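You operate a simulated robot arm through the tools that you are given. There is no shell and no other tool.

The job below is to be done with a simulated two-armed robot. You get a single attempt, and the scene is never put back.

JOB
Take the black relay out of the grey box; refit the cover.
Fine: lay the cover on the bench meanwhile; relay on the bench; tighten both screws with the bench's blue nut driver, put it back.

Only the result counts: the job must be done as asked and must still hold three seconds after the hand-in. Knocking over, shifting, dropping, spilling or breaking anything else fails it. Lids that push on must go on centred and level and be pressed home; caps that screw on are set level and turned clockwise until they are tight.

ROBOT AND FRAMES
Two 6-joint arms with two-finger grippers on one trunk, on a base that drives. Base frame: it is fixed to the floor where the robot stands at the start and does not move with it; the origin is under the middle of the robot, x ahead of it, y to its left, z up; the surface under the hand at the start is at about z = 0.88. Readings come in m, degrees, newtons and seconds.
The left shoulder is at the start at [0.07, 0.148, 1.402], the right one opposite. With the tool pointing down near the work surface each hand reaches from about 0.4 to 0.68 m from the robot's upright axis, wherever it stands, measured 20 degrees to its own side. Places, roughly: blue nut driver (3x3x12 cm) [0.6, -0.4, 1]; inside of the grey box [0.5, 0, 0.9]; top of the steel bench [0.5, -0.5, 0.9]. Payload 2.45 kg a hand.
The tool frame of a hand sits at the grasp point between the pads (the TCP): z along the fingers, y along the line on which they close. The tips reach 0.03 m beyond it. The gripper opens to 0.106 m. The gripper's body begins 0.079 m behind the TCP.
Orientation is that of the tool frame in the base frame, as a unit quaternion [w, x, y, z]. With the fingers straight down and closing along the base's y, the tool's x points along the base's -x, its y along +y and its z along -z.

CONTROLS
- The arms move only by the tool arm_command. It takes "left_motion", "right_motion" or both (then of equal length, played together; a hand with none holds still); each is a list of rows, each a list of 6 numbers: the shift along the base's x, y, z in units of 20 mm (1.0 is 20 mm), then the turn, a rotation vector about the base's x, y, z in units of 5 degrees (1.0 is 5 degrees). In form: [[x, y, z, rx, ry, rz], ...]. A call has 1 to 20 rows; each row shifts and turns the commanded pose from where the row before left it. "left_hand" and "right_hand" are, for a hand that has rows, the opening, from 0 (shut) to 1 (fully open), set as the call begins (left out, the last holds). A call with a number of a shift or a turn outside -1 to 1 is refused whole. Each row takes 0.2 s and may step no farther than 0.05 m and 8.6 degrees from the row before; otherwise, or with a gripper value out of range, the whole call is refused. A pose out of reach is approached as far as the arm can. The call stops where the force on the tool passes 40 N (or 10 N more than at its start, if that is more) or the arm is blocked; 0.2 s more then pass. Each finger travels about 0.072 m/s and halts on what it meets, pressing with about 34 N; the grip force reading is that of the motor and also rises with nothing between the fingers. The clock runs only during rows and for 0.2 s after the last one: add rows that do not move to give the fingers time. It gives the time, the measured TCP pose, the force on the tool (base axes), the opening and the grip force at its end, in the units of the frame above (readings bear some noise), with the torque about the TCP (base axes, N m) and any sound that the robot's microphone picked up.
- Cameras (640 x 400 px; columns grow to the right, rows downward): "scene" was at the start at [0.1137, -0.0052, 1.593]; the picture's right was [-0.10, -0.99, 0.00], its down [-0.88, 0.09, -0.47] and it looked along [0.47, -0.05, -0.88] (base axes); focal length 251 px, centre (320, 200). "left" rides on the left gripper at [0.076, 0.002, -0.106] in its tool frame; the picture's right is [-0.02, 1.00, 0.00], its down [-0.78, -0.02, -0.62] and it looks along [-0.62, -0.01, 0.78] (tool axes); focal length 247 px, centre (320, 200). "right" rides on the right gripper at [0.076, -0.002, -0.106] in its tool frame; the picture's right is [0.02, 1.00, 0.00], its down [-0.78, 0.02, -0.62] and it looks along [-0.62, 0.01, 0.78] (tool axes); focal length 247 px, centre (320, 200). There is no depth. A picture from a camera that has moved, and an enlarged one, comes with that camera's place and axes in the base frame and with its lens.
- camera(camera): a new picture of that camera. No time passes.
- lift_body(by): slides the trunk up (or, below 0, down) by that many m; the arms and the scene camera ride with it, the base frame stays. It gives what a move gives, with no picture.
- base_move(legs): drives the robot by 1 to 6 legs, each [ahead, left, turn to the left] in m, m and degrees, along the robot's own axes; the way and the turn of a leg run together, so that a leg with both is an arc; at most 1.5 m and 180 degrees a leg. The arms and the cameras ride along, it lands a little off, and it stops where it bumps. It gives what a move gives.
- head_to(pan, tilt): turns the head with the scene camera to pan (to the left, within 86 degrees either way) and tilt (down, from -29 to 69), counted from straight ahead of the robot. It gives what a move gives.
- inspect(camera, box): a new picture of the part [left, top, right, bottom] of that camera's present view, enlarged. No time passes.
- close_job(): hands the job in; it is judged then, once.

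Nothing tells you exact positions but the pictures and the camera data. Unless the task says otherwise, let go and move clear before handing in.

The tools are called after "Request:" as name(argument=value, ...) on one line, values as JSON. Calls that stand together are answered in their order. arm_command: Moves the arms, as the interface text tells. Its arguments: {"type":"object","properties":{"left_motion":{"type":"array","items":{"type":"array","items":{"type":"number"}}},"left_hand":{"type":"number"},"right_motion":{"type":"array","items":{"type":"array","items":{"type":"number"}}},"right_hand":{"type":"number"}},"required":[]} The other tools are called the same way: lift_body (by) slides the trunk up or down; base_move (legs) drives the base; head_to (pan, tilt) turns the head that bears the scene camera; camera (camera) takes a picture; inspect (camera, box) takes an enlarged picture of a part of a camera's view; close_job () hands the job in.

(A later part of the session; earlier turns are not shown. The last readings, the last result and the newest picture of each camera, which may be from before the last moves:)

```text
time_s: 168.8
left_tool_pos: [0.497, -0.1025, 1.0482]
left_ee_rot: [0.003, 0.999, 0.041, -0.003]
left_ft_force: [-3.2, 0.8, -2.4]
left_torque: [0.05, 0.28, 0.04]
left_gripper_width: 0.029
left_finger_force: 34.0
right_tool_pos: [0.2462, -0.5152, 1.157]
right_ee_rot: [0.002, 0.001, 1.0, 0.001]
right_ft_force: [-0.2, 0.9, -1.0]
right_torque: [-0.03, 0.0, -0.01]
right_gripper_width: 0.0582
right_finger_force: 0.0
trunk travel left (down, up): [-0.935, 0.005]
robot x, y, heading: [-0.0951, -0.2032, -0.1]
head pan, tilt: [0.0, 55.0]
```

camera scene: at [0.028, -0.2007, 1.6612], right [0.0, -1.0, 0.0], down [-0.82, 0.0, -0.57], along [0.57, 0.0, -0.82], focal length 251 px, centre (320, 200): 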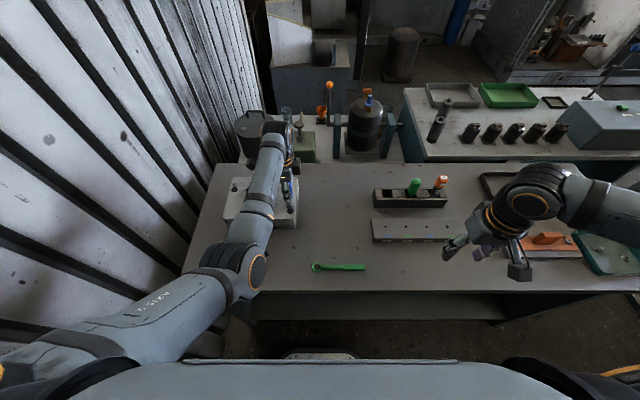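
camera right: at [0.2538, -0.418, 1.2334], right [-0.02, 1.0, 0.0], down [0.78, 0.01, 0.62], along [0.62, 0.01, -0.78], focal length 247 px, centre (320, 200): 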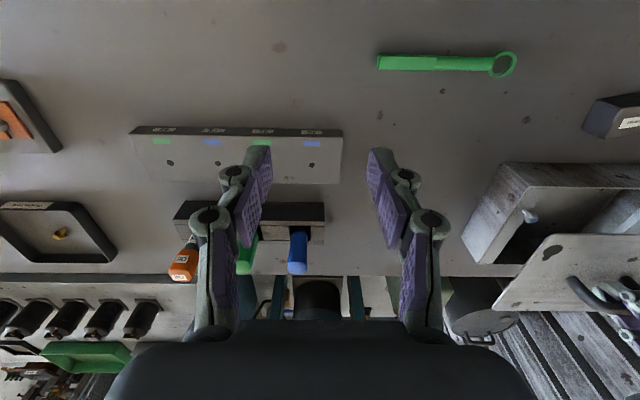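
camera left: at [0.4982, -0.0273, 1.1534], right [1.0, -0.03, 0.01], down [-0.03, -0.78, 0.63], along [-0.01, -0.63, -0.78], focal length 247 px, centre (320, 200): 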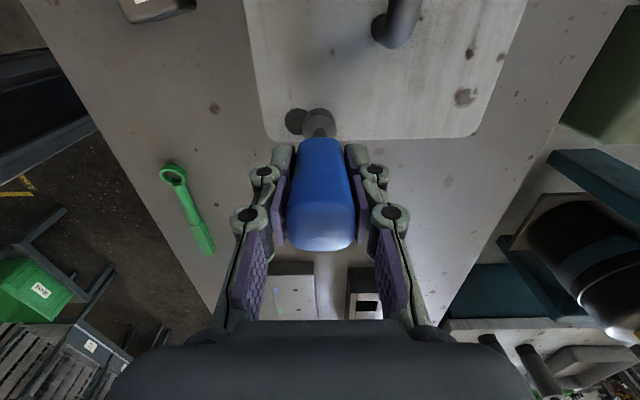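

No limit yet at -175°, with only a small side force that means the tool axis is slightly off. I'll ease 1 mm in -x and keep turning.

Request:
arm_command(left_motion=[[-0.05, 0, 0, 0, 0, -1], [0, 0, 0, 0, 0, -1], [0, 0, 0, 0, 0, -1], [0, 0, 0, 0, 0, -1], [0, 0, 0, 0, 0, -1], [0, 0, 0, 0, 0, -1], [0, 0, 0, 0, 0, -1], [0, 0, 0, 0, 0, -1]])

Request:
inspect(camera="right", box=[530, 200, 610, 270])

```text
time_s: 170.6
left_tool_pos: [0.4954, -0.1043, 1.0479]
left_ee_rot: [0.003, 1.0, 0.002, -0.005]
left_ft_force: [-1.1, 1.6, -1.7]
left_torque: [0.12, 0.13, 0.04]
left_gripper_width: 0.0292
left_finger_force: 33.6
left hand out of reach, approached as far as the arm can: row 2, 3, 4, 5, 6, 7, 8
right_tool_pos: [0.2454, -0.5153, 1.1563]
right_ee_rot: [0.001, 0.002, 1.0, 0.0]
right_ft_force: [-0.8, 0.3, 0.3]
right_torque: [-0.02, 0.02, -0.03]
right_gripper_width: 0.0583
right_finger_force: 0.0
trunk travel left (down, up): [-0.935, 0.005]
robot x, y, heading: [-0.0934, -0.2035, 0.1]
head pan, tilt: [0.0, 55.0]
```

```text
5.71 times, centred on (570, 235) of right
camera zoom: at [0.1688, -0.5177, 1.2637], right [-0.02, 1.0, 0.0], down [0.78, 0.01, 0.62], along [0.62, 0.01, -0.78], focal length 1411 px, centre (-1109, 0)
```

zoom: 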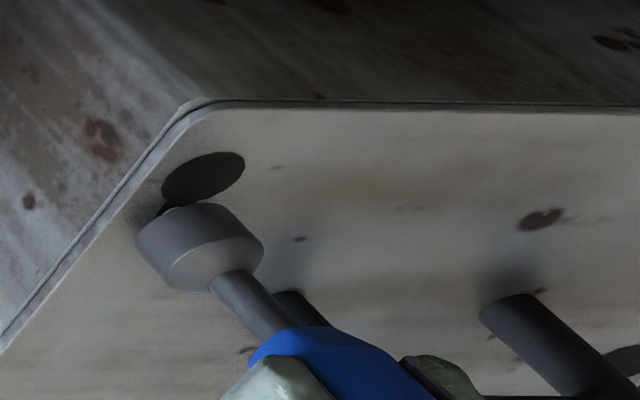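

The wrist stops at -180°, so a full stroke could run from +180° to -180°. I'll lift off and check what the half turn did to the screw.

Request:
arm_command(left_motion=[[0, 0, 0.4, 0, 0, 0], [0, 0, 0.6, 0, 0, 0], [0, 0, 0.6, 0, 0, 0], [0, 0, 0, 0, 0, 0]])

Request:
inspect(camera="right", box=[530, 200, 610, 270])

Request:
inspect(camera="left", box=[260, 50, 380, 150])

Request:
inspect(camera="scene", box=[270, 180, 310, 215])

```text
time_s: 171.6
left_tool_pos: [0.4962, -0.105, 1.0795]
left_ee_rot: [0.003, 1.0, 0.006, -0.004]
left_ft_force: [0.4, -0.6, -1.3]
left_torque: [-0.03, 0.0, -0.01]
left_gripper_width: 0.0289
left_finger_force: 33.9
right_tool_pos: [0.2472, -0.5163, 1.1572]
right_ee_rot: [0.001, 0.002, 1.0, 0.0]
right_ft_force: [0.9, 0.0, 0.3]
right_torque: [0.01, -0.01, 0.02]
right_gripper_width: 0.0584
right_finger_force: 0.1
trunk travel left (down, up): [-0.935, 0.005]
robot x, y, heading: [-0.0897, -0.2, -0.1]
head pan, tilt: [0.0, 55.0]
```

```text
5.71 times, centred on (570, 235) of right
camera zoom: at [0.1693, -0.5179, 1.2635], right [-0.02, 1.0, 0.0], down [0.78, 0.01, 0.62], along [0.62, 0.01, -0.78], focal length 1411 px, centre (-1109, 0)
```

zoom: 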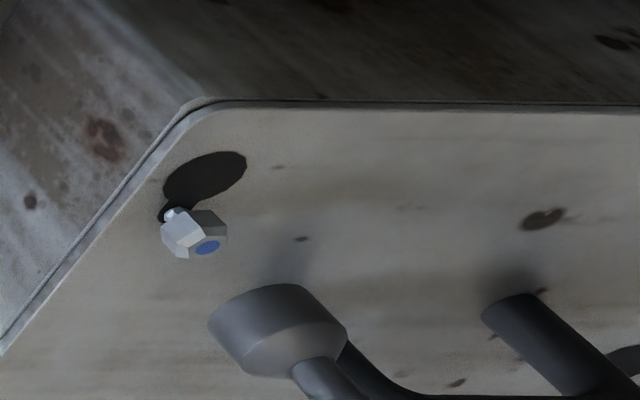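

```text
4.00 times, centred on (320, 100) of left
camera zoom: at [0.5743, -0.1059, 1.1845], right [-0.01, -1.0, 0.01], down [-0.78, 0.01, 0.63], along [-0.63, 0.0, -0.78], focal length 988 px, centre (320, 600)
```

zoom: 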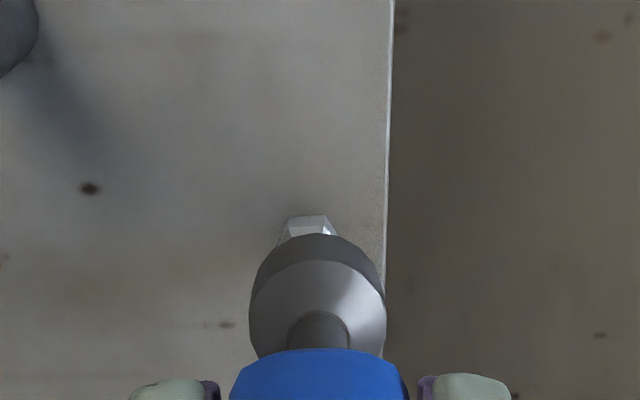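

```text
11.43 times, centred on (290, 198) of scene
camera zoom: at [0.0282, -0.2008, 1.6612], right [0.0, -1.0, 0.0], down [-0.82, 0.0, -0.57], along [0.57, 0.0, -0.82], focal length 2871 px, centre (663, 229)
```

zoom: 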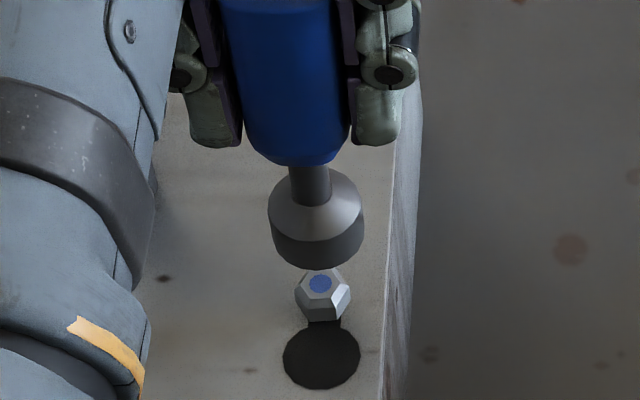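

The head has come down about 2 mm and turned, so the driver is truly engaged. I'll rotate the hand back 300° while clear of the head, which keeps the same 60° alignment, for another stroke.

Request:
arm_command(left_motion=[[0, 0, 0, 0, 0, 1], [0, 0, 0, 0, 0, 1], [0, 0, 0, 0, 0, 1], [0, 0, 0, 0, 0, 1], [0, 0, 0, 0, 0, 1], [0, 0, 0, 0, 0, 1], [0, 0, 0, 0, 0, 1], [0, 0, 0, 0, 0, 1], [0, 0, 0, 0, 0, 1], [0, 0, 0, 0, 0, 1], [0, 0, 0, 0, 0, 1], [0, 0, 0, 0, 0, 1], [0, 0, 0, 0, 0, 1], [0, 0, 0, 0, 0, 1], [0, 0, 0, 0, 0, 1], [0, 0, 0, 0, 0, 1], [0, 0, 0, 0, 0, 1], [0, 0, 0, 0, 0, 1], [0, 0, 0, 0, 0, 1], [0, 0, 0, 0, 0, 1]])

Request:
arm_command(left_motion=[[0, 0, 0, 0, 0, 1], [0, 0, 0, 0, 0, 1], [0, 0, 0, 0, 0, 1], [0, 0, 0, 0, 0, 1], [0, 0, 0, 0, 0, 1], [0, 0, 0, 0, 0, 1], [0, 0, 0, 0, 0, 1], [0, 0, 0, 0, 0, 1], [0, 0, 0, 0, 0, 1], [0, 0, 0, 0, 0, 1], [0, 0, 0, 0, 0, 1], [0, 0, 0, 0, 0, 1], [0, 0, 0, 0, 0, 1], [0, 0, 0, 0, 0, 1], [0, 0, 0, 0, 0, 1], [0, 0, 0, 0, 0, 1], [0, 0, 0, 0, 0, 1], [0, 0, 0, 0, 0, 1], [0, 0, 0, 0, 0, 1], [0, 0, 0, 0, 0, 1]])

Request:
arm_command(left_motion=[[0, 0, 0, 0, 0, 1], [0, 0, 0, 0, 0, 1], [0, 0, 0, 0, 0, 1], [0, 0, 0, 0, 0, 1], [0, 0, 0, 0, 0, 1], [0, 0, 0, 0, 0, 1], [0, 0, 0, 0, 0, 1], [0, 0, 0, 0, 0, 1], [0, 0, 0, 0, 0, 1], [0, 0, 0, 0, 0, 1], [0, 0, 0, 0, 0, 1], [0, 0, 0, 0, 0, 1], [0, 0, 0, 0, 0, 1], [0, 0, 0, 0, 0, 1], [0, 0, 0, 0, 0, 1], [0, 0, 0, 0, 0, 1], [0, 0, 0, 0, 0, 1], [0, 0, 0, 0, 0, 1], [0, 0, 0, 0, 0, 1], [0, 0, 0, 0, 0, 1]])

```text
time_s: 175.8
left_tool_pos: [0.4949, -0.1029, 1.079]
left_ee_rot: [0.005, 0.641, 0.768, 0.0]
left_ft_force: [0.2, 0.3, -1.3]
left_torque: [-0.01, 0.0, 0.01]
left_gripper_width: 0.029
left_finger_force: 34.1
right_tool_pos: [0.247, -0.5157, 1.1576]
right_ee_rot: [0.002, 0.002, 1.0, 0.001]
right_ft_force: [0.3, -0.5, -0.4]
right_torque: [0.0, 0.02, -0.02]
right_gripper_width: 0.0583
right_finger_force: 0.2
trunk travel left (down, up): [-0.935, 0.005]
robot x, y, heading: [-0.0903, -0.2039, 0.1]
head pan, tilt: [0.0, 55.0]
```

```text
time_s: 180.0
left_tool_pos: [0.4955, -0.1029, 1.0776]
left_ee_rot: [0.003, -0.176, 0.984, 0.003]
left_ft_force: [0.7, -0.7, -1.4]
left_torque: [-0.04, 0.01, 0.02]
left_gripper_width: 0.029
left_finger_force: 34.1
right_tool_pos: [0.2469, -0.5163, 1.1574]
right_ee_rot: [0.002, 0.002, 1.0, 0.001]
right_ft_force: [-0.2, -0.4, 0.1]
right_torque: [0.01, 0.0, 0.05]
right_gripper_width: 0.0582
right_finger_force: 0.1
trunk travel left (down, up): [-0.935, 0.005]
robot x, y, heading: [-0.0938, -0.2041, 0.1]
head pan, tilt: [0.0, 55.0]
```

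```text
time_s: 184.2
left_tool_pos: [0.4953, -0.1035, 1.0782]
left_ee_rot: [0.001, 0.867, -0.498, -0.005]
left_ft_force: [-1.0, 0.1, -2.1]
left_torque: [-0.02, -0.03, 0.01]
left_gripper_width: 0.0291
left_finger_force: 34.1
right_tool_pos: [0.2477, -0.5172, 1.1572]
right_ee_rot: [0.0, 0.002, 1.0, 0.001]
right_ft_force: [-0.3, 0.6, -0.2]
right_torque: [0.03, 0.0, 0.02]
right_gripper_width: 0.0584
right_finger_force: 0.0
trunk travel left (down, up): [-0.935, 0.005]
robot x, y, heading: [-0.096, -0.2006, -0.0]
head pan, tilt: [0.0, 55.0]
```

The hand is at +120° now. I'll check how the socket sits over the head in this orientation before lowering.

Request:
inspect(camera="scene", box=[270, 180, 310, 215])

Request:
inspect(camera="right", box=[530, 200, 610, 270])

Request:
inspect(camera="left", box=[260, 50, 380, 150])

```text
11.43 times, centred on (290, 198) of scene
camera zoom: at [0.028, -0.2008, 1.6612], right [0.0, -1.0, 0.0], down [-0.82, 0.0, -0.57], along [0.57, 0.0, -0.82], focal length 2871 px, centre (663, 229)
```

zoom: 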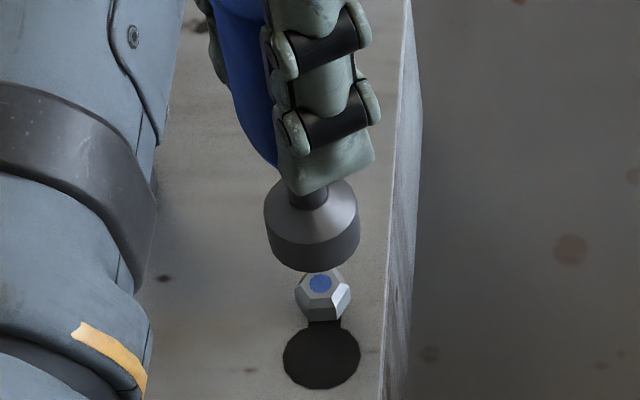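

```text
5.71 times, centred on (570, 235) of right
camera zoom: at [0.1691, -0.5179, 1.2636], right [-0.02, 1.0, 0.0], down [0.78, 0.01, 0.62], along [0.62, 0.01, -0.78], focal length 1411 px, centre (-1109, 0)
```

zoom: 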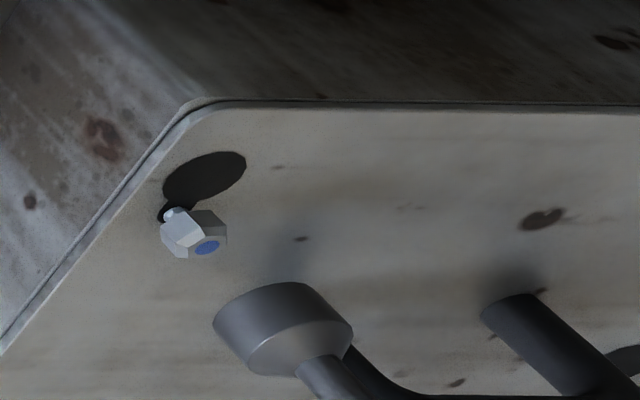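

```text
4.00 times, centred on (320, 100) of left
camera zoom: at [0.534, -0.1714, 1.185], right [-0.87, -0.49, 0.01], down [-0.38, 0.68, 0.63], along [-0.31, 0.55, -0.78], focal length 988 px, centre (320, 600)
```

zoom: 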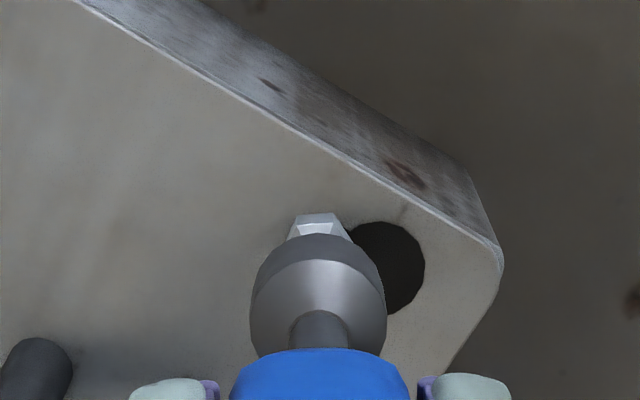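

Alignment looks good within a millimetre. I'll lower onto the head again.

Request:
arm_command(left_motion=[[-0.03, 0, -0.3, 0, 0, 0], [0, 0, -0.3, 0, 0, 0], [0, 0, -0.3, 0, 0, 0], [0, 0, -0.3, 0, 0, 0], [0, 0, -0.2, 0, 0, 0], [0, 0, -0.15, 0, 0, 0], [0, 0, 0, 0, 0, 0]])

Request:
inspect(camera="right", box=[530, 200, 610, 270])

```text
time_s: 185.8
left_tool_pos: [0.4952, -0.1035, 1.0482]
left_ee_rot: [0.0, 0.867, -0.498, -0.004]
left_ft_force: [0.4, 0.5, -1.1]
left_torque: [0.02, -0.02, 0.0]
left_gripper_width: 0.0288
left_finger_force: 33.8
right_tool_pos: [0.2473, -0.5156, 1.1569]
right_ee_rot: [0.0, 0.002, 1.0, 0.001]
right_ft_force: [-0.6, 0.4, 0.7]
right_torque: [0.0, 0.0, -0.02]
right_gripper_width: 0.0583
right_finger_force: 0.1
trunk travel left (down, up): [-0.935, 0.005]
robot x, y, heading: [-0.0947, -0.2018, -0.3]
head pan, tilt: [0.0, 55.0]
```

```text
5.71 times, centred on (570, 235) of right
camera zoom: at [0.1691, -0.5179, 1.2636], right [-0.02, 1.0, 0.0], down [0.78, 0.01, 0.62], along [0.62, 0.01, -0.78], focal length 1411 px, centre (-1109, 0)
```

zoom: 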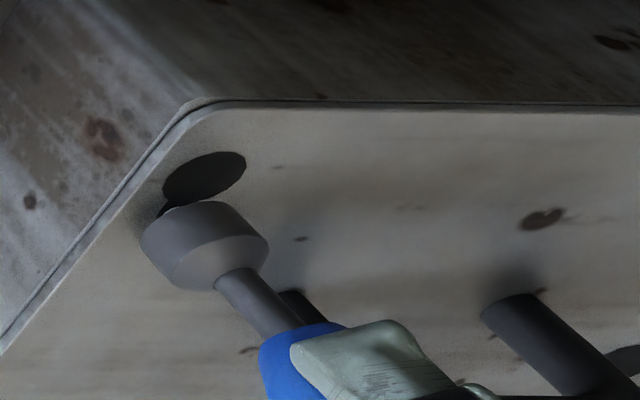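

Engaged. I'll turn clockwise 100°, easing down a little as the head sinks.

Request:
arm_command(left_motion=[[0, 0, -0.03, 0, 0, -1], [0, 0, -0.03, 0, 0, -1], [0, 0, -0.03, 0, 0, -1], [0, 0, 0, 0, 0, -1], [0, 0, 0, 0, 0, -1], [0, 0, 0, 0, 0, -1], [0, 0, 0, 0, 0, -1], [0, 0, 0, 0, 0, -1], [0, 0, 0, 0, 0, -1], [0, 0, 0, 0, 0, -1], [0, 0, 0, 0, 0, -1], [0, 0, 0, 0, 0, -1], [0, 0, 0, 0, 0, -1], [0, 0, 0, 0, 0, -1], [0, 0, 0, 0, 0, -1], [0, 0, 0, 0, 0, -1], [0, 0, 0, 0, 0, -1], [0, 0, 0, 0, 0, -1], [0, 0, 0, 0, 0, -1], [0, 0, 0, 0, 0, -1]])

Request:
inspect(camera="right", box=[530, 200, 610, 270])

```text
time_s: 190.0
left_tool_pos: [0.4954, -0.1039, 1.0466]
left_ee_rot: [0.003, -0.175, 0.985, 0.003]
left_ft_force: [0.4, 0.5, -0.7]
left_torque: [0.0, -0.04, 0.03]
left_gripper_width: 0.029
left_finger_force: 34.3
right_tool_pos: [0.2473, -0.517, 1.156]
right_ee_rot: [0.001, 0.003, 1.0, 0.001]
right_ft_force: [0.8, 0.7, -0.2]
right_torque: [-0.03, 0.02, 0.0]
right_gripper_width: 0.058
right_finger_force: 0.1
trunk travel left (down, up): [-0.935, 0.005]
robot x, y, heading: [-0.0947, -0.2044, -0.3]
head pan, tilt: [0.0, 55.0]
```

```text
5.71 times, centred on (570, 235) of right
camera zoom: at [0.1691, -0.5179, 1.2636], right [-0.02, 1.0, 0.0], down [0.78, 0.01, 0.62], along [0.62, 0.01, -0.78], focal length 1411 px, centre (-1109, 0)
```

zoom: 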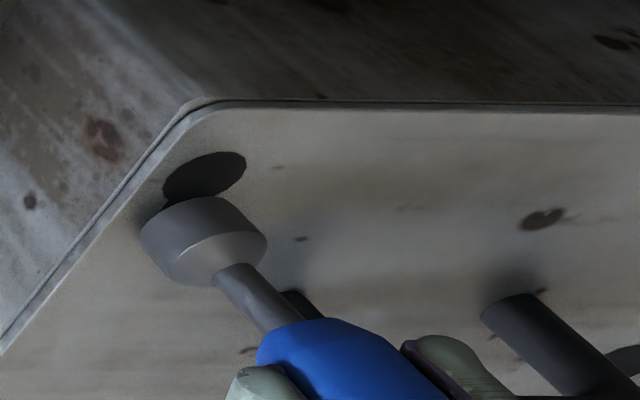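

Request:
arm_command(left_motion=[[0, 0, -0.02, 0, 0, -1], [0, 0, -0.02, 0, 0, -1], [0, 0, 0, 0, 0, -1], [0, 0, 0, 0, 0, -1], [0, 0, 0, 0, 0, -1], [0, 0, 0, 0, 0, -1], [0, 0, 0, 0, 0, -1], [0, 0, 0, 0, 0, -1], [0, 0, 0, 0, 0, -1], [0, 0, 0, 0, 0, -1], [0, 0, 0, 0, 0, -1], [0, 0, 0, 0, 0, -1], [0, 0, 0, 0, 0, -1], [0, 0, 0, 0, 0, -1], [0, 0, 0, 0, 0, -1], [0, 0, 0, 0, 0, -1], [0, 0, 0, 0, 0, -1], [0, 0, 0, 0, 0, -1], [0, 0, 0, 0, 0, -1], [0, 0, 0, 0, 0, -1]])

Request:
arm_command(left_motion=[[0, 0, 0, 0, 0, -1], [0, 0, 0, 0, 0, -1], [0, 0, 0, 0, 0, -1], [0, 0, 0, 0, 0, -1], [0, 0, 0, 0, 0, -1], [0, 0, 0, 0, 0, -1], [0, 0, 0, 0, 0, -1], [0, 0, 0, 0, 0, -1], [0, 0, 0, 0, 0, -1], [0, 0, 0, 0, 0, -1]])

```text
time_s: 194.2
left_tool_pos: [0.4952, -0.1022, 1.046]
left_ee_rot: [0.005, 0.642, 0.767, 0.0]
left_ft_force: [0.8, 0.9, -1.4]
left_torque: [0.01, 0.0, 0.06]
left_gripper_width: 0.0291
left_finger_force: 34.0
right_tool_pos: [0.2458, -0.516, 1.1568]
right_ee_rot: [0.001, 0.002, 1.0, 0.001]
right_ft_force: [-1.1, 0.4, 0.0]
right_torque: [-0.02, 0.01, 0.0]
right_gripper_width: 0.0583
right_finger_force: 0.1
trunk travel left (down, up): [-0.935, 0.005]
robot x, y, heading: [-0.0951, -0.1998, -0.2]
head pan, tilt: [0.0, 55.0]
```

```text
time_s: 196.4
left_tool_pos: [0.4956, -0.1039, 1.045]
left_ee_rot: [0.004, 0.906, 0.423, -0.002]
left_ft_force: [-0.1, -0.2, -0.7]
left_torque: [0.02, 0.01, 0.04]
left_gripper_width: 0.0292
left_finger_force: 33.9
right_tool_pos: [0.2466, -0.5166, 1.1563]
right_ee_rot: [0.0, 0.002, 1.0, 0.001]
right_ft_force: [-0.9, -0.2, 0.6]
right_torque: [0.0, -0.03, -0.01]
right_gripper_width: 0.0585
right_finger_force: 0.1
trunk travel left (down, up): [-0.935, 0.005]
robot x, y, heading: [-0.0947, -0.1982, -0.1]
head pan, tilt: [0.0, 55.0]
```

Request:
arm_command(left_motion=[[0, 0, 0, 0, 0, -1], [0, 0, 0, 0, 0, -1], [0, 0, 0, 0, 0, -1], [0, 0, 0, 0, 0, -1], [0, 0, 0, 0, 0, -1], [0, 0, 0, 0, 0, -1], [0, 0, 0, 0, 0, -1], [0, 0, 0, 0, 0, -1], [0, 0, 0, 0, 0, -1]])

Request:
arm_command(left_motion=[[0, 0, 0.4, 0, 0, 0], [0, 0, 0.6, 0, 0, 0], [0, 0, 0.6, 0, 0, 0], [0, 0, 0, 0, 0, 0]])

Request:
inspect(camera="right", box=[530, 200, 610, 270])

Request:
inspect(camera="scene", box=[270, 180, 310, 215])

```text
time_s: 198.4
left_tool_pos: [0.4948, -0.1032, 1.0457]
left_ee_rot: [0.003, 0.999, 0.044, -0.003]
left_ft_force: [-0.6, -0.2, -1.4]
left_torque: [0.0, 0.02, 0.06]
left_gripper_width: 0.0292
left_finger_force: 34.3
right_tool_pos: [0.2467, -0.5158, 1.1562]
right_ee_rot: [0.0, 0.002, 1.0, 0.0]
right_ft_force: [-0.4, 0.1, -1.1]
right_torque: [-0.03, 0.03, 0.01]
right_gripper_width: 0.0581
right_finger_force: 0.2
trunk travel left (down, up): [-0.935, 0.005]
robot x, y, heading: [-0.0936, -0.199, 0.2]
head pan, tilt: [0.0, 55.0]
```

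```text
time_s: 199.4
left_tool_pos: [0.4951, -0.1042, 1.0784]
left_ee_rot: [0.002, 0.999, 0.045, -0.003]
left_ft_force: [0.0, 0.0, -1.9]
left_torque: [-0.01, 0.02, 0.0]
left_gripper_width: 0.0292
left_finger_force: 33.8
right_tool_pos: [0.2465, -0.5164, 1.1565]
right_ee_rot: [0.002, 0.002, 1.0, 0.0]
right_ft_force: [0.0, -1.3, -0.6]
right_torque: [0.02, -0.01, -0.01]
right_gripper_width: 0.0582
right_finger_force: 0.1
trunk travel left (down, up): [-0.935, 0.005]
robot x, y, heading: [-0.0931, -0.2026, -0.2]
head pan, tilt: [0.0, 55.0]
```

```text
5.71 times, centred on (570, 235) of right
camera zoom: at [0.1692, -0.5178, 1.2636], right [-0.02, 1.0, 0.0], down [0.78, 0.01, 0.62], along [0.62, 0.01, -0.78], focal length 1411 px, centre (-1109, 0)
```

zoom: 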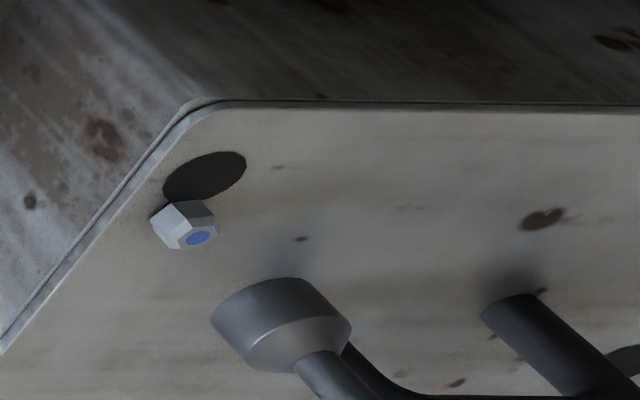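

```text
11.43 times, centred on (290, 198) of scene
camera zoom: at [0.0281, -0.2007, 1.6612], right [0.0, -1.0, 0.0], down [-0.82, 0.0, -0.57], along [0.57, 0.0, -0.82], focal length 2871 px, centre (663, 229)
```

zoom: 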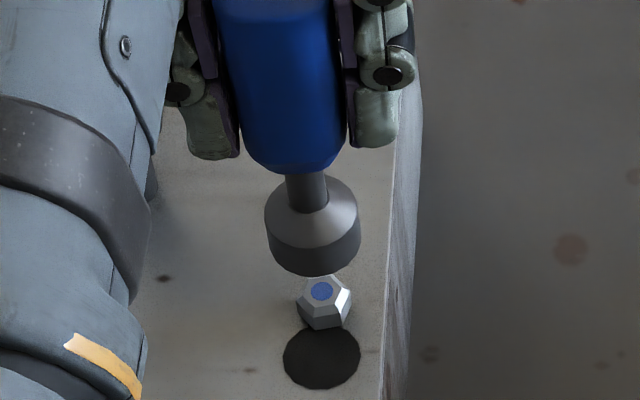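

The head is nearly down on the cover, but no tightening torque yet. I'll rotate back 240° in the clear for another stroke.

Request:
arm_command(left_motion=[[0, 0, 0, 0, 0, 1], [0, 0, 0, 0, 0, 1], [0, 0, 0, 0, 0, 1], [0, 0, 0, 0, 0, 1], [0, 0, 0, 0, 0, 1], [0, 0, 0, 0, 0, 1], [0, 0, 0, 0, 0, 1], [0, 0, 0, 0, 0, 1], [0, 0, 0, 0, 0, 1], [0, 0, 0, 0, 0, 1], [0, 0, 0, 0, 0, 1], [0, 0, 0, 0, 0, 1], [0, 0, 0, 0, 0, 1], [0, 0, 0, 0, 0, 1], [0, 0, 0, 0, 0, 1], [0, 0, 0, 0, 0, 1], [0, 0, 0, 0, 0, 1], [0, 0, 0, 0, 0, 1], [0, 0, 0, 0, 0, 1], [0, 0, 0, 0, 0, 1]])

Request:
arm_command(left_motion=[[0, 0, 0, 0, 0, 1], [0, 0, 0, 0, 0, 1], [0, 0, 0, 0, 0, 1], [0, 0, 0, 0, 0, 1], [0, 0, 0, 0, 0, 1], [0, 0, 0, 0, 0, 1], [0, 0, 0, 0, 0, 1], [0, 0, 0, 0, 0, 1], [0, 0, 0, 0, 0, 1], [0, 0, 0, 0, 0, 1], [0, 0, 0, 0, 0, 1], [0, 0, 0, 0, 0, 1], [0, 0, 0, 0, 0, 1], [0, 0, 0, 0, 0, 1], [0, 0, 0, 0, 0, 1], [0, 0, 0, 0, 0, 1], [0, 0, 0, 0, 0, 1], [0, 0, 0, 0, 0, 1], [0, 0, 0, 0, 0, 1], [0, 0, 0, 0, 0, 1]])

Request:
arm_command(left_motion=[[0, 0, 0, 0, 0, 1], [0, 0, 0, 0, 0, 1], [0, 0, 0, 0, 0, 1], [0, 0, 0, 0, 0, 1], [0, 0, 0, 0, 0, 1], [0, 0, 0, 0, 0, 1], [0, 0, 0, 0, 0, 1], [0, 0, 0, 0, 0, 1], [0, 0, 0, 0, 0, 0]])

Request:
inspect(camera="scene", box=[270, 180, 310, 215])

Request:
inspect(camera="left", box=[260, 50, 380, 150])

```text
time_s: 203.6
left_tool_pos: [0.4946, -0.1042, 1.0776]
left_ee_rot: [0.005, 0.607, 0.795, 0.0]
left_ft_force: [0.0, 0.0, -1.8]
left_torque: [0.0, 0.0, -0.02]
left_gripper_width: 0.0292
left_finger_force: 34.1
right_tool_pos: [0.2469, -0.5165, 1.1564]
right_ee_rot: [0.0, 0.001, 1.0, 0.001]
right_ft_force: [0.3, -0.2, 0.1]
right_torque: [0.0, 0.01, 0.03]
right_gripper_width: 0.0583
right_finger_force: 0.1
trunk travel left (down, up): [-0.935, 0.005]
robot x, y, heading: [-0.0893, -0.2043, -0.4]
head pan, tilt: [0.0, 55.0]
```

```text
time_s: 207.8
left_tool_pos: [0.4947, -0.1033, 1.0779]
left_ee_rot: [0.003, -0.219, 0.976, 0.003]
left_ft_force: [-0.1, -0.3, -1.6]
left_torque: [-0.01, 0.0, -0.01]
left_gripper_width: 0.0291
left_finger_force: 33.9
right_tool_pos: [0.2469, -0.5156, 1.1553]
right_ee_rot: [0.001, 0.001, 1.0, 0.001]
right_ft_force: [-0.4, 1.2, 0.3]
right_torque: [0.01, -0.02, 0.02]
right_gripper_width: 0.058
right_finger_force: 0.1
trunk travel left (down, up): [-0.935, 0.005]
robot x, y, heading: [-0.0921, -0.2034, -0.1]
head pan, tilt: [0.0, 55.0]
```

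```text
time_s: 209.8
left_tool_pos: [0.4949, -0.1036, 1.0777]
left_ee_rot: [0.002, -0.54, 0.842, 0.005]
left_ft_force: [0.6, 0.8, -1.1]
left_torque: [0.0, -0.01, 0.04]
left_gripper_width: 0.0292
left_finger_force: 33.8
right_tool_pos: [0.2471, -0.5174, 1.1566]
right_ee_rot: [0.0, 0.002, 1.0, 0.002]
right_ft_force: [-0.5, 0.6, 0.3]
right_torque: [0.01, 0.01, 0.0]
right_gripper_width: 0.0585
right_finger_force: 0.0
trunk travel left (down, up): [-0.935, 0.005]
robot x, y, heading: [-0.0963, -0.2034, 0.1]
head pan, tilt: [0.0, 55.0]
```

```text
11.43 times, centred on (290, 198) of scene
camera zoom: at [0.028, -0.2008, 1.6612], right [0.0, -1.0, 0.0], down [-0.82, 0.0, -0.57], along [0.57, 0.0, -0.82], focal length 2871 px, centre (663, 229)
```

zoom: 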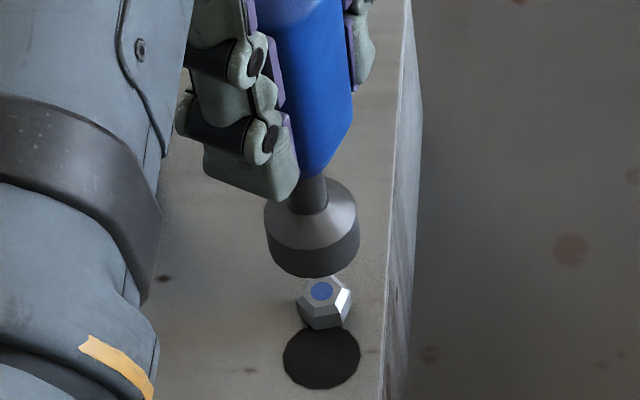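

```text
4.00 times, centred on (320, 100) of left
camera zoom: at [0.4626, -0.1738, 1.183], right [-0.9, 0.44, 0.01], down [0.34, 0.7, 0.63], along [0.27, 0.57, -0.78], focal length 988 px, centre (320, 600)
```

zoom: 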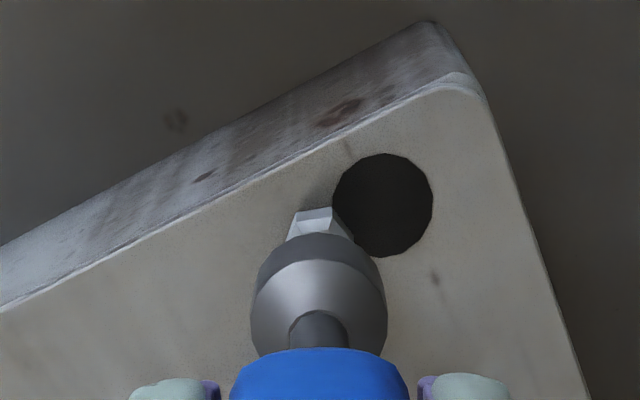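

Well aligned again. I'll lower over the head.

Request:
arm_command(left_motion=[[0, 0, -0.3, 0, 0, 0], [0, 0, -0.3, 0, 0, 0], [0, 0, -0.3, 0, 0, 0], [0, 0, -0.3, 0, 0, 0], [0, 0, -0.2, 0, 0, 0], [0, 0, -0.15, 0, 0, 0], [0, 0, -0.08, 0, 0, 0], [0, 0, 0, 0, 0, 0]])

Request:
inspect(camera="right", box=[530, 200, 610, 270])

```text
time_s: 211.6
left_tool_pos: [0.4965, -0.1055, 1.0441]
left_ee_rot: [0.002, -0.539, 0.842, 0.004]
left_ft_force: [-0.3, -0.5, -0.2]
left_torque: [0.0, -0.01, -0.03]
left_gripper_width: 0.0294
left_finger_force: 33.9
right_tool_pos: [0.2465, -0.5159, 1.1566]
right_ee_rot: [0.001, 0.002, 1.0, 0.001]
right_ft_force: [-1.3, 0.6, 0.8]
right_torque: [0.0, 0.0, 0.02]
right_gripper_width: 0.0584
right_finger_force: 0.1
trunk travel left (down, up): [-0.935, 0.005]
robot x, y, heading: [-0.0945, -0.2059, -0.1]
head pan, tilt: [0.0, 55.0]
```

```text
5.71 times, centred on (570, 235) of right
camera zoom: at [0.1691, -0.5179, 1.2636], right [-0.02, 1.0, 0.0], down [0.78, 0.01, 0.62], along [0.62, 0.01, -0.78], focal length 1411 px, centre (-1109, 0)
```

zoom: 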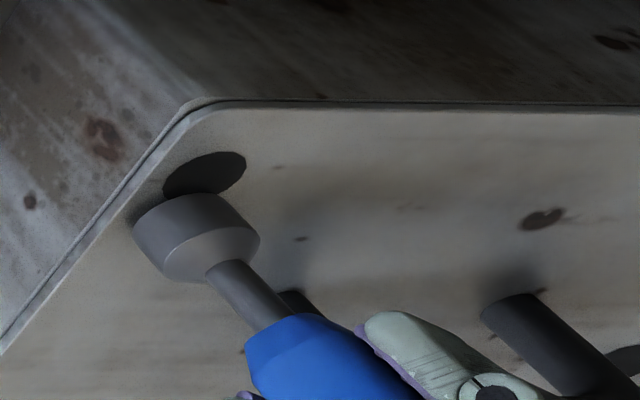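

Over the head again. I'll turn clockwise in shorter runs, watching for the torque to rise.

Request:
arm_command(left_motion=[[0, 0, 0, 0, 0, -1], [0, 0, 0, 0, 0, -1], [0, 0, 0, 0, 0, -1], [0, 0, 0, 0, 0, -1], [0, 0, 0, 0, 0, -1], [0, 0, 0, 0, 0, -1], [0, 0, 0, 0, 0, -1], [0, 0, 0, 0, 0, -1]])

Request:
arm_command(left_motion=[[0, 0, 0, 0, 0, -1], [0, 0, 0, 0, 0, -1], [0, 0, 0, 0, 0, -1], [0, 0, 0, 0, 0, -1], [0, 0, 0, 0, 0, -1], [0, 0, 0, 0, 0, -1], [0, 0, 0, 0, 0, -1], [0, 0, 0, 0, 0, -1]])

```text
time_s: 213.4
left_tool_pos: [0.4956, -0.1036, 1.0441]
left_ee_rot: [0.003, -0.217, 0.976, 0.004]
left_ft_force: [-0.1, 0.0, -0.4]
left_torque: [0.0, 0.0, 0.02]
left_gripper_width: 0.0291
left_finger_force: 33.7
right_tool_pos: [0.2476, -0.5161, 1.1565]
right_ee_rot: [0.0, 0.002, 1.0, 0.0]
right_ft_force: [0.4, 0.2, 0.1]
right_torque: [0.01, -0.01, 0.02]
right_gripper_width: 0.0582
right_finger_force: 0.1
trunk travel left (down, up): [-0.935, 0.005]
robot x, y, heading: [-0.0915, -0.2052, -0.1]
head pan, tilt: [0.0, 55.0]
```

```text
time_s: 215.2
left_tool_pos: [0.4954, -0.1039, 1.0439]
left_ee_rot: [0.003, 0.129, 0.992, 0.002]
left_ft_force: [-0.1, -0.8, -1.6]
left_torque: [0.03, 0.0, 0.13]
left_gripper_width: 0.0289
left_finger_force: 33.9
right_tool_pos: [0.2455, -0.5156, 1.1548]
right_ee_rot: [0.001, 0.002, 1.0, 0.001]
right_ft_force: [0.4, 0.3, 0.1]
right_torque: [0.02, 0.0, -0.02]
right_gripper_width: 0.0585
right_finger_force: 0.0
trunk travel left (down, up): [-0.935, 0.005]
robot x, y, heading: [-0.0924, -0.2011, -0.0]
head pan, tilt: [0.0, 55.0]
```

Request:
arm_command(left_motion=[[0, 0, 0, 0, 0, -1], [0, 0, 0, 0, 0, -1], [0, 0, 0, 0, 0, -1], [0, 0, 0, 0, 0, -1], [0, 0, 0, 0, 0, -1]])

Request:
arm_command(left_motion=[[0, 0, 0, 0, 0, -1], [0, 0, 0, 0, 0, -1], [0, 0, 0, 0, 0, -1], [0, 0, 0, 0, 0, -1]])

```text
time_s: 216.4
left_tool_pos: [0.4955, -0.1039, 1.0453]
left_ee_rot: [0.004, 0.341, 0.94, 0.001]
left_ft_force: [-0.5, -0.2, -0.7]
left_torque: [-0.04, 0.02, 0.46]
left_gripper_width: 0.0291
left_finger_force: 34.5
right_tool_pos: [0.2464, -0.5157, 1.1569]
right_ee_rot: [0.001, 0.002, 1.0, 0.0]
right_ft_force: [-0.4, -0.6, 1.1]
right_torque: [-0.02, -0.02, 0.04]
right_gripper_width: 0.0583
right_finger_force: 0.2
trunk travel left (down, up): [-0.935, 0.005]
robot x, y, heading: [-0.0975, -0.1995, -0.2]
head pan, tilt: [0.0, 55.0]
```

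```text
time_s: 217.4
left_tool_pos: [0.4962, -0.1043, 1.0462]
left_ee_rot: [0.004, 0.499, 0.866, 0.001]
left_ft_force: [0.6, -0.3, -0.1]
left_torque: [0.0, 0.04, 0.47]
left_gripper_width: 0.0289
left_finger_force: 34.2
right_tool_pos: [0.2467, -0.5174, 1.157]
right_ee_rot: [0.001, 0.002, 1.0, 0.001]
right_ft_force: [0.1, 0.6, 0.1]
right_torque: [0.0, 0.0, -0.03]
right_gripper_width: 0.0583
right_finger_force: 0.0
trunk travel left (down, up): [-0.935, 0.005]
robot x, y, heading: [-0.0963, -0.2, -0.0]
head pan, tilt: [0.0, 55.0]
```

The torque jumped to 0.46–0.47 N·m and has levelled off, so the screw looks tight. I'll check whether the driver is slipping in the grip.

Request:
camera(camera="left")

Request:
inspect(camera="left", box=[220, 90, 420, 270])

Request:
inspect(camera="right", box=[530, 200, 610, 270])

```text
taken
camera left: at [0.4579, -0.037, 1.1511], right [0.88, 0.48, 0.01], down [0.37, -0.68, 0.63], along [0.31, -0.55, -0.78], focal length 247 px, centre (320, 200)
```

left: 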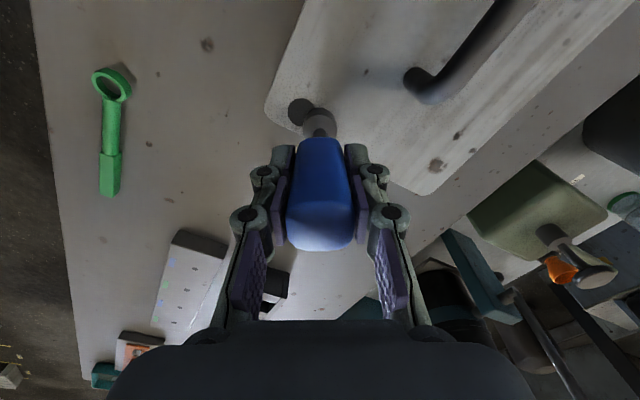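

```text
2.22 times, centred on (320, 180) of left
camera zoom: at [0.4579, -0.037, 1.1511], right [0.88, 0.48, 0.01], down [0.37, -0.68, 0.63], along [0.31, -0.55, -0.78], focal length 549 px, centre (320, 244)
```

zoom: 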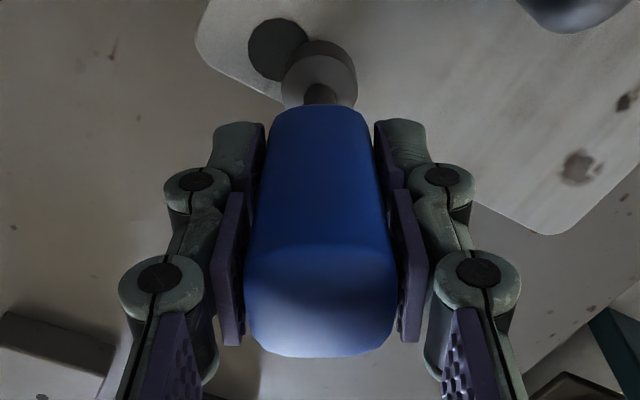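

```text
5.71 times, centred on (570, 235) of right
camera zoom: at [0.1691, -0.5179, 1.2636], right [-0.02, 1.0, 0.0], down [0.78, 0.01, 0.62], along [0.62, 0.01, -0.78], focal length 1411 px, centre (-1109, 0)
```

zoom: 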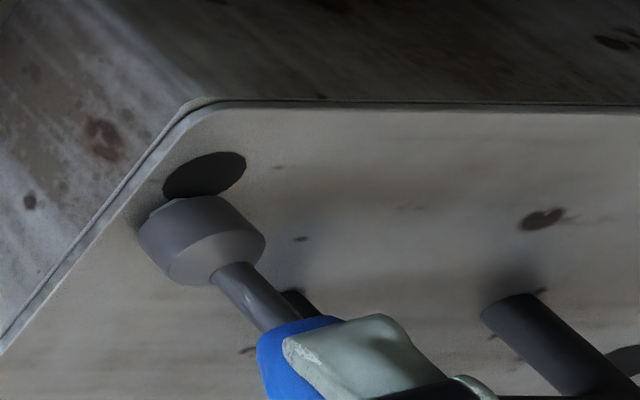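

The handle looks square in the pads. I'll lift off and look at the screw itself.

Request:
arm_command(left_motion=[[0, 0, 0.4, 0, 0, 0], [0, 0, 0.6, 0, 0, 0], [0, 0, 0.6, 0, 0, 0], [0, 0, 0, 0, 0, 0]])

Request:
inspect(camera="right", box=[545, 210, 585, 250])

Request:
inspect(camera="scene", box=[275, 190, 305, 215])

Request:
inspect(camera="left", box=[270, 70, 370, 150])

```text
time_s: 218.4
left_tool_pos: [0.4949, -0.1032, 1.0778]
left_ee_rot: [0.004, 0.498, 0.867, 0.0]
left_ft_force: [1.4, -0.3, -0.4]
left_torque: [-0.01, -0.01, 0.01]
left_gripper_width: 0.0293
left_finger_force: 34.2
right_tool_pos: [0.2471, -0.5159, 1.1568]
right_ee_rot: [0.001, 0.002, 1.0, 0.001]
right_ft_force: [0.1, 0.6, -0.4]
right_torque: [-0.01, -0.03, 0.0]
right_gripper_width: 0.0585
right_finger_force: 0.1
trunk travel left (down, up): [-0.935, 0.005]
robot x, y, heading: [-0.091, -0.1992, -0.3]
head pan, tilt: [0.0, 55.0]
```

```text
10.00 times, centred on (565, 230) of right
camera zoom: at [0.1692, -0.5178, 1.2636], right [-0.02, 1.0, 0.0], down [0.78, 0.01, 0.62], along [0.62, 0.01, -0.78], focal length 2470 px, centre (-2130, -100)
```

zoom: 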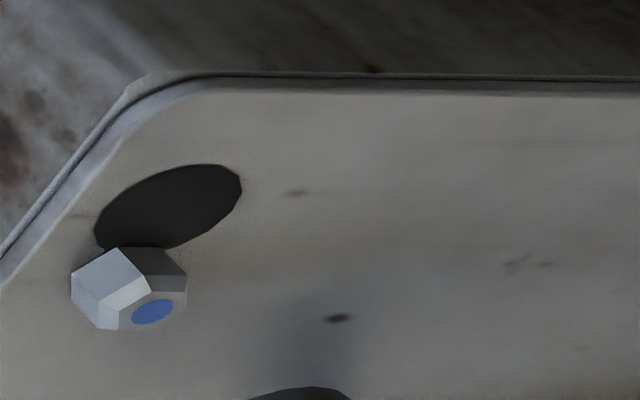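

```text
16.00 times, centred on (290, 202) of scene
camera zoom: at [0.028, -0.2008, 1.6612], right [0.0, -1.0, 0.0], down [-0.82, 0.0, -0.57], along [0.57, 0.0, -0.82], focal length 4019 px, centre (800, 160)
```

zoom: 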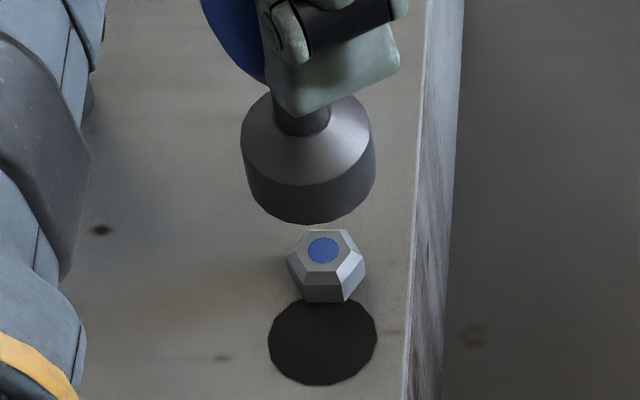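

```text
5.00 times, centred on (320, 110) of left
camera zoom: at [0.4585, -0.0374, 1.1834], right [0.87, 0.48, 0.01], down [0.37, -0.68, 0.63], along [0.31, -0.55, -0.78], focal length 1235 px, centre (320, 650)
```

zoom: 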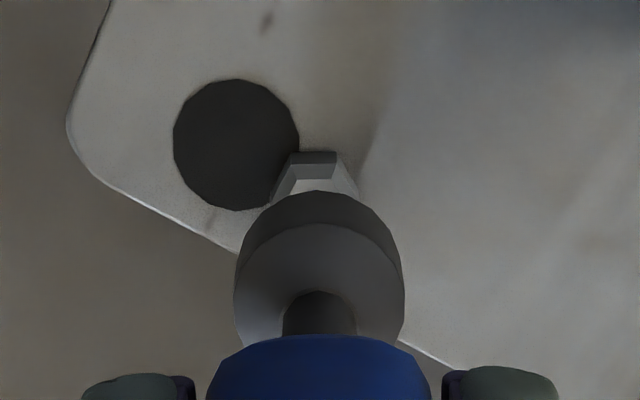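

The head is now flush and still in line with the hand, so the screw was turning under load. I'll go back on and continue until it clearly stops.

Request:
arm_command(left_motion=[[0, 0, -0.3, 0, 0, 0], [0, 0, -0.3, 0, 0, 0], [0, 0, -0.3, 0, 0, 0], [0, 0, -0.3, 0, 0, 0], [0, 0, -0.2, 0, 0, 0], [0, 0, -0.15, 0, 0, 0], [0, 0, -0.1, 0, 0, 0], [0, 0, 0, 0, 0, 0]])

Request:
arm_command(left_motion=[[0, 0, 0, 0, 0, -1], [0, 0, 0, 0, 0, -1], [0, 0, 0, 0, 0, -1]])

```text
time_s: 220.2
left_tool_pos: [0.4942, -0.1037, 1.0445]
left_ee_rot: [0.005, 0.498, 0.867, 0.001]
left_ft_force: [-0.7, 0.2, -1.7]
left_torque: [-0.01, -0.02, 0.01]
left_gripper_width: 0.0289
left_finger_force: 33.9
right_tool_pos: [0.2474, -0.517, 1.157]
right_ee_rot: [0.002, 0.002, 1.0, 0.001]
right_ft_force: [0.2, -0.2, 0.0]
right_torque: [-0.02, 0.02, -0.01]
right_gripper_width: 0.0585
right_finger_force: 0.0
trunk travel left (down, up): [-0.935, 0.005]
robot x, y, heading: [-0.0913, -0.2029, -0.1]
head pan, tilt: [0.0, 55.0]
```

```text
time_s: 221.0
left_tool_pos: [0.4941, -0.1038, 1.0438]
left_ee_rot: [0.005, 0.608, 0.794, -0.001]
left_ft_force: [0.0, 0.1, -1.2]
left_torque: [0.0, 0.04, 0.25]
left_gripper_width: 0.0289
left_finger_force: 34.2
right_tool_pos: [0.2456, -0.5157, 1.1561]
right_ee_rot: [0.001, 0.001, 1.0, 0.001]
right_ft_force: [0.3, -0.9, -0.4]
right_torque: [0.04, 0.02, 0.03]
right_gripper_width: 0.0583
right_finger_force: 0.0
trunk travel left (down, up): [-0.935, 0.005]
robot x, y, heading: [-0.0959, -0.203, -0.2]
head pan, tilt: [0.0, 55.0]
```

Request:
arm_command(left_motion=[[0, 0, 0, 0, 0, -1], [0, 0, 0, 0, 0, -1], [0, 0, 0, 0, 0, -1]])

Request:
arm_command(left_motion=[[0, 0, 0, 0, 0, -1], [0, 0, 0, 0, 0, -1], [0, 0, 0, 0, 0, -1]])

Request:
inspect(camera="left", box=[220, 90, 420, 270])

```text
time_s: 221.8
left_tool_pos: [0.4947, -0.1032, 1.0432]
left_ee_rot: [0.005, 0.707, 0.707, -0.001]
left_ft_force: [-0.6, 0.2, -1.5]
left_torque: [0.01, 0.0, 0.44]
left_gripper_width: 0.0289
left_finger_force: 33.8
right_tool_pos: [0.2464, -0.517, 1.1558]
right_ee_rot: [0.002, 0.002, 1.0, 0.001]
right_ft_force: [-0.9, 0.0, -0.5]
right_torque: [-0.03, -0.03, -0.02]
right_gripper_width: 0.0581
right_finger_force: 0.0
trunk travel left (down, up): [-0.935, 0.005]
robot x, y, heading: [-0.094, -0.2, 0.1]
head pan, tilt: [0.0, 55.0]
```

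```text
time_s: 222.6
left_tool_pos: [0.4962, -0.104, 1.044]
left_ee_rot: [0.004, 0.793, 0.61, -0.001]
left_ft_force: [-1.5, 0.3, -1.1]
left_torque: [0.04, 0.01, 0.47]
left_gripper_width: 0.0292
left_finger_force: 33.8
right_tool_pos: [0.2476, -0.5171, 1.1564]
right_ee_rot: [0.001, 0.001, 1.0, 0.001]
right_ft_force: [0.1, -0.2, -0.4]
right_torque: [0.01, 0.01, 0.01]
right_gripper_width: 0.0586
right_finger_force: 0.1
trunk travel left (down, up): [-0.935, 0.005]
robot x, y, heading: [-0.0951, -0.201, -0.0]
head pan, tilt: [0.0, 55.0]
```

```text
2.22 times, centred on (320, 180) of left
camera zoom: at [0.5164, -0.0299, 1.1501], right [0.96, -0.28, 0.01], down [-0.22, -0.75, 0.63], along [-0.17, -0.6, -0.78], focal length 549 px, centre (320, 244)
```

zoom: 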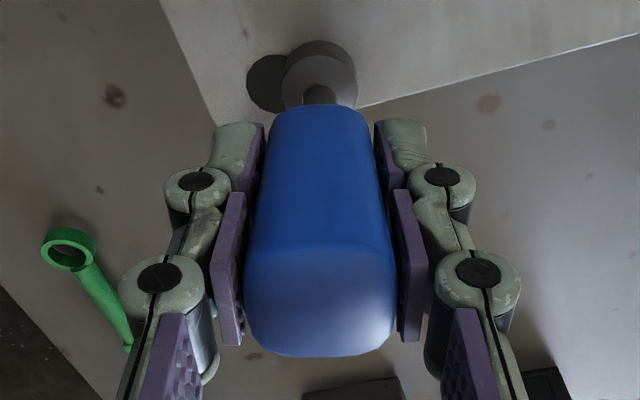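

The torque climbs to the same 0.47 N·m and holds. I'll lift off once more and see from the hex orientation whether the screw really followed these last 45°.

Request:
arm_command(left_motion=[[0, 0, 0.4, 0, 0, 0], [0, 0, 0.6, 0, 0, 0], [0, 0, 0.6, 0, 0, 0], [0, 0, 0, 0, 0, 0]])

Request:
inspect(camera="right", box=[545, 210, 585, 250])

Request:
inspect(camera="scene", box=[275, 190, 305, 215])

Request:
inspect(camera="left", box=[270, 70, 370, 150])

```text
time_s: 223.6
left_tool_pos: [0.4951, -0.1041, 1.0755]
left_ee_rot: [0.004, 0.792, 0.61, -0.001]
left_ft_force: [0.4, 0.6, -1.7]
left_torque: [0.0, 0.04, 0.0]
left_gripper_width: 0.029
left_finger_force: 34.4
right_tool_pos: [0.2471, -0.5167, 1.1566]
right_ee_rot: [0.001, 0.001, 1.0, 0.001]
right_ft_force: [-0.5, 0.9, 0.9]
right_torque: [-0.01, 0.04, -0.01]
right_gripper_width: 0.058
right_finger_force: 0.0
trunk travel left (down, up): [-0.935, 0.005]
robot x, y, heading: [-0.0944, -0.202, -0.1]
head pan, tilt: [0.0, 55.0]
```

```text
10.00 times, centred on (565, 230) of right
camera zoom: at [0.1692, -0.5179, 1.2636], right [-0.02, 1.0, 0.0], down [0.78, 0.01, 0.62], along [0.62, 0.01, -0.78], focal length 2470 px, centre (-2130, -100)
```

zoom: 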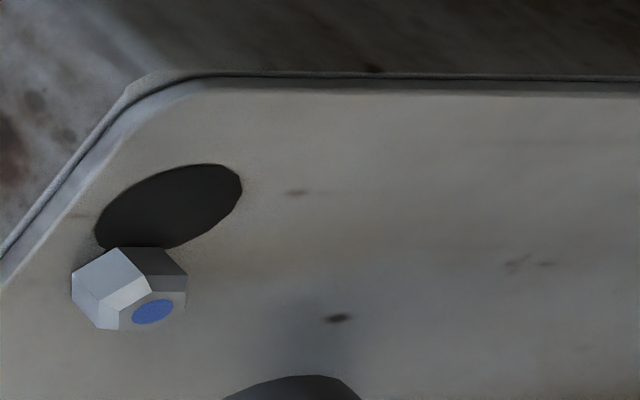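

```text
16.00 times, centred on (290, 202) of scene
camera zoom: at [0.0281, -0.2008, 1.6612], right [0.0, -1.0, 0.0], down [-0.82, 0.0, -0.57], along [0.57, 0.0, -0.82], focal length 4019 px, centre (800, 160)
```

zoom: 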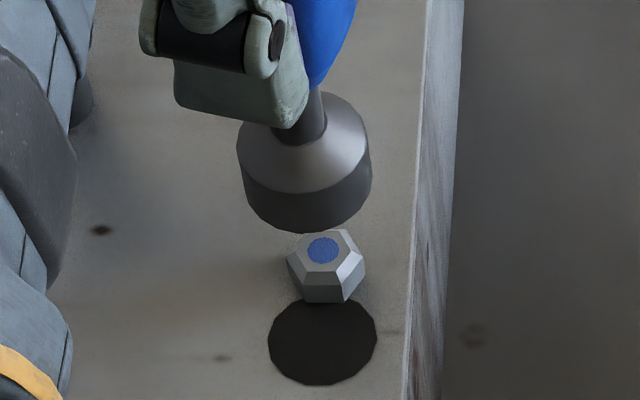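

```text
5.00 times, centred on (320, 110) of left
camera zoom: at [0.5161, -0.0293, 1.1814], right [0.96, -0.28, 0.01], down [-0.22, -0.75, 0.63], along [-0.17, -0.6, -0.78], focal length 1235 px, centre (320, 650)
```

zoom: 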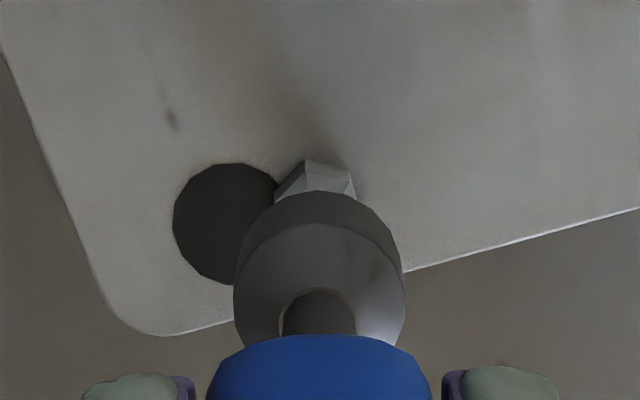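

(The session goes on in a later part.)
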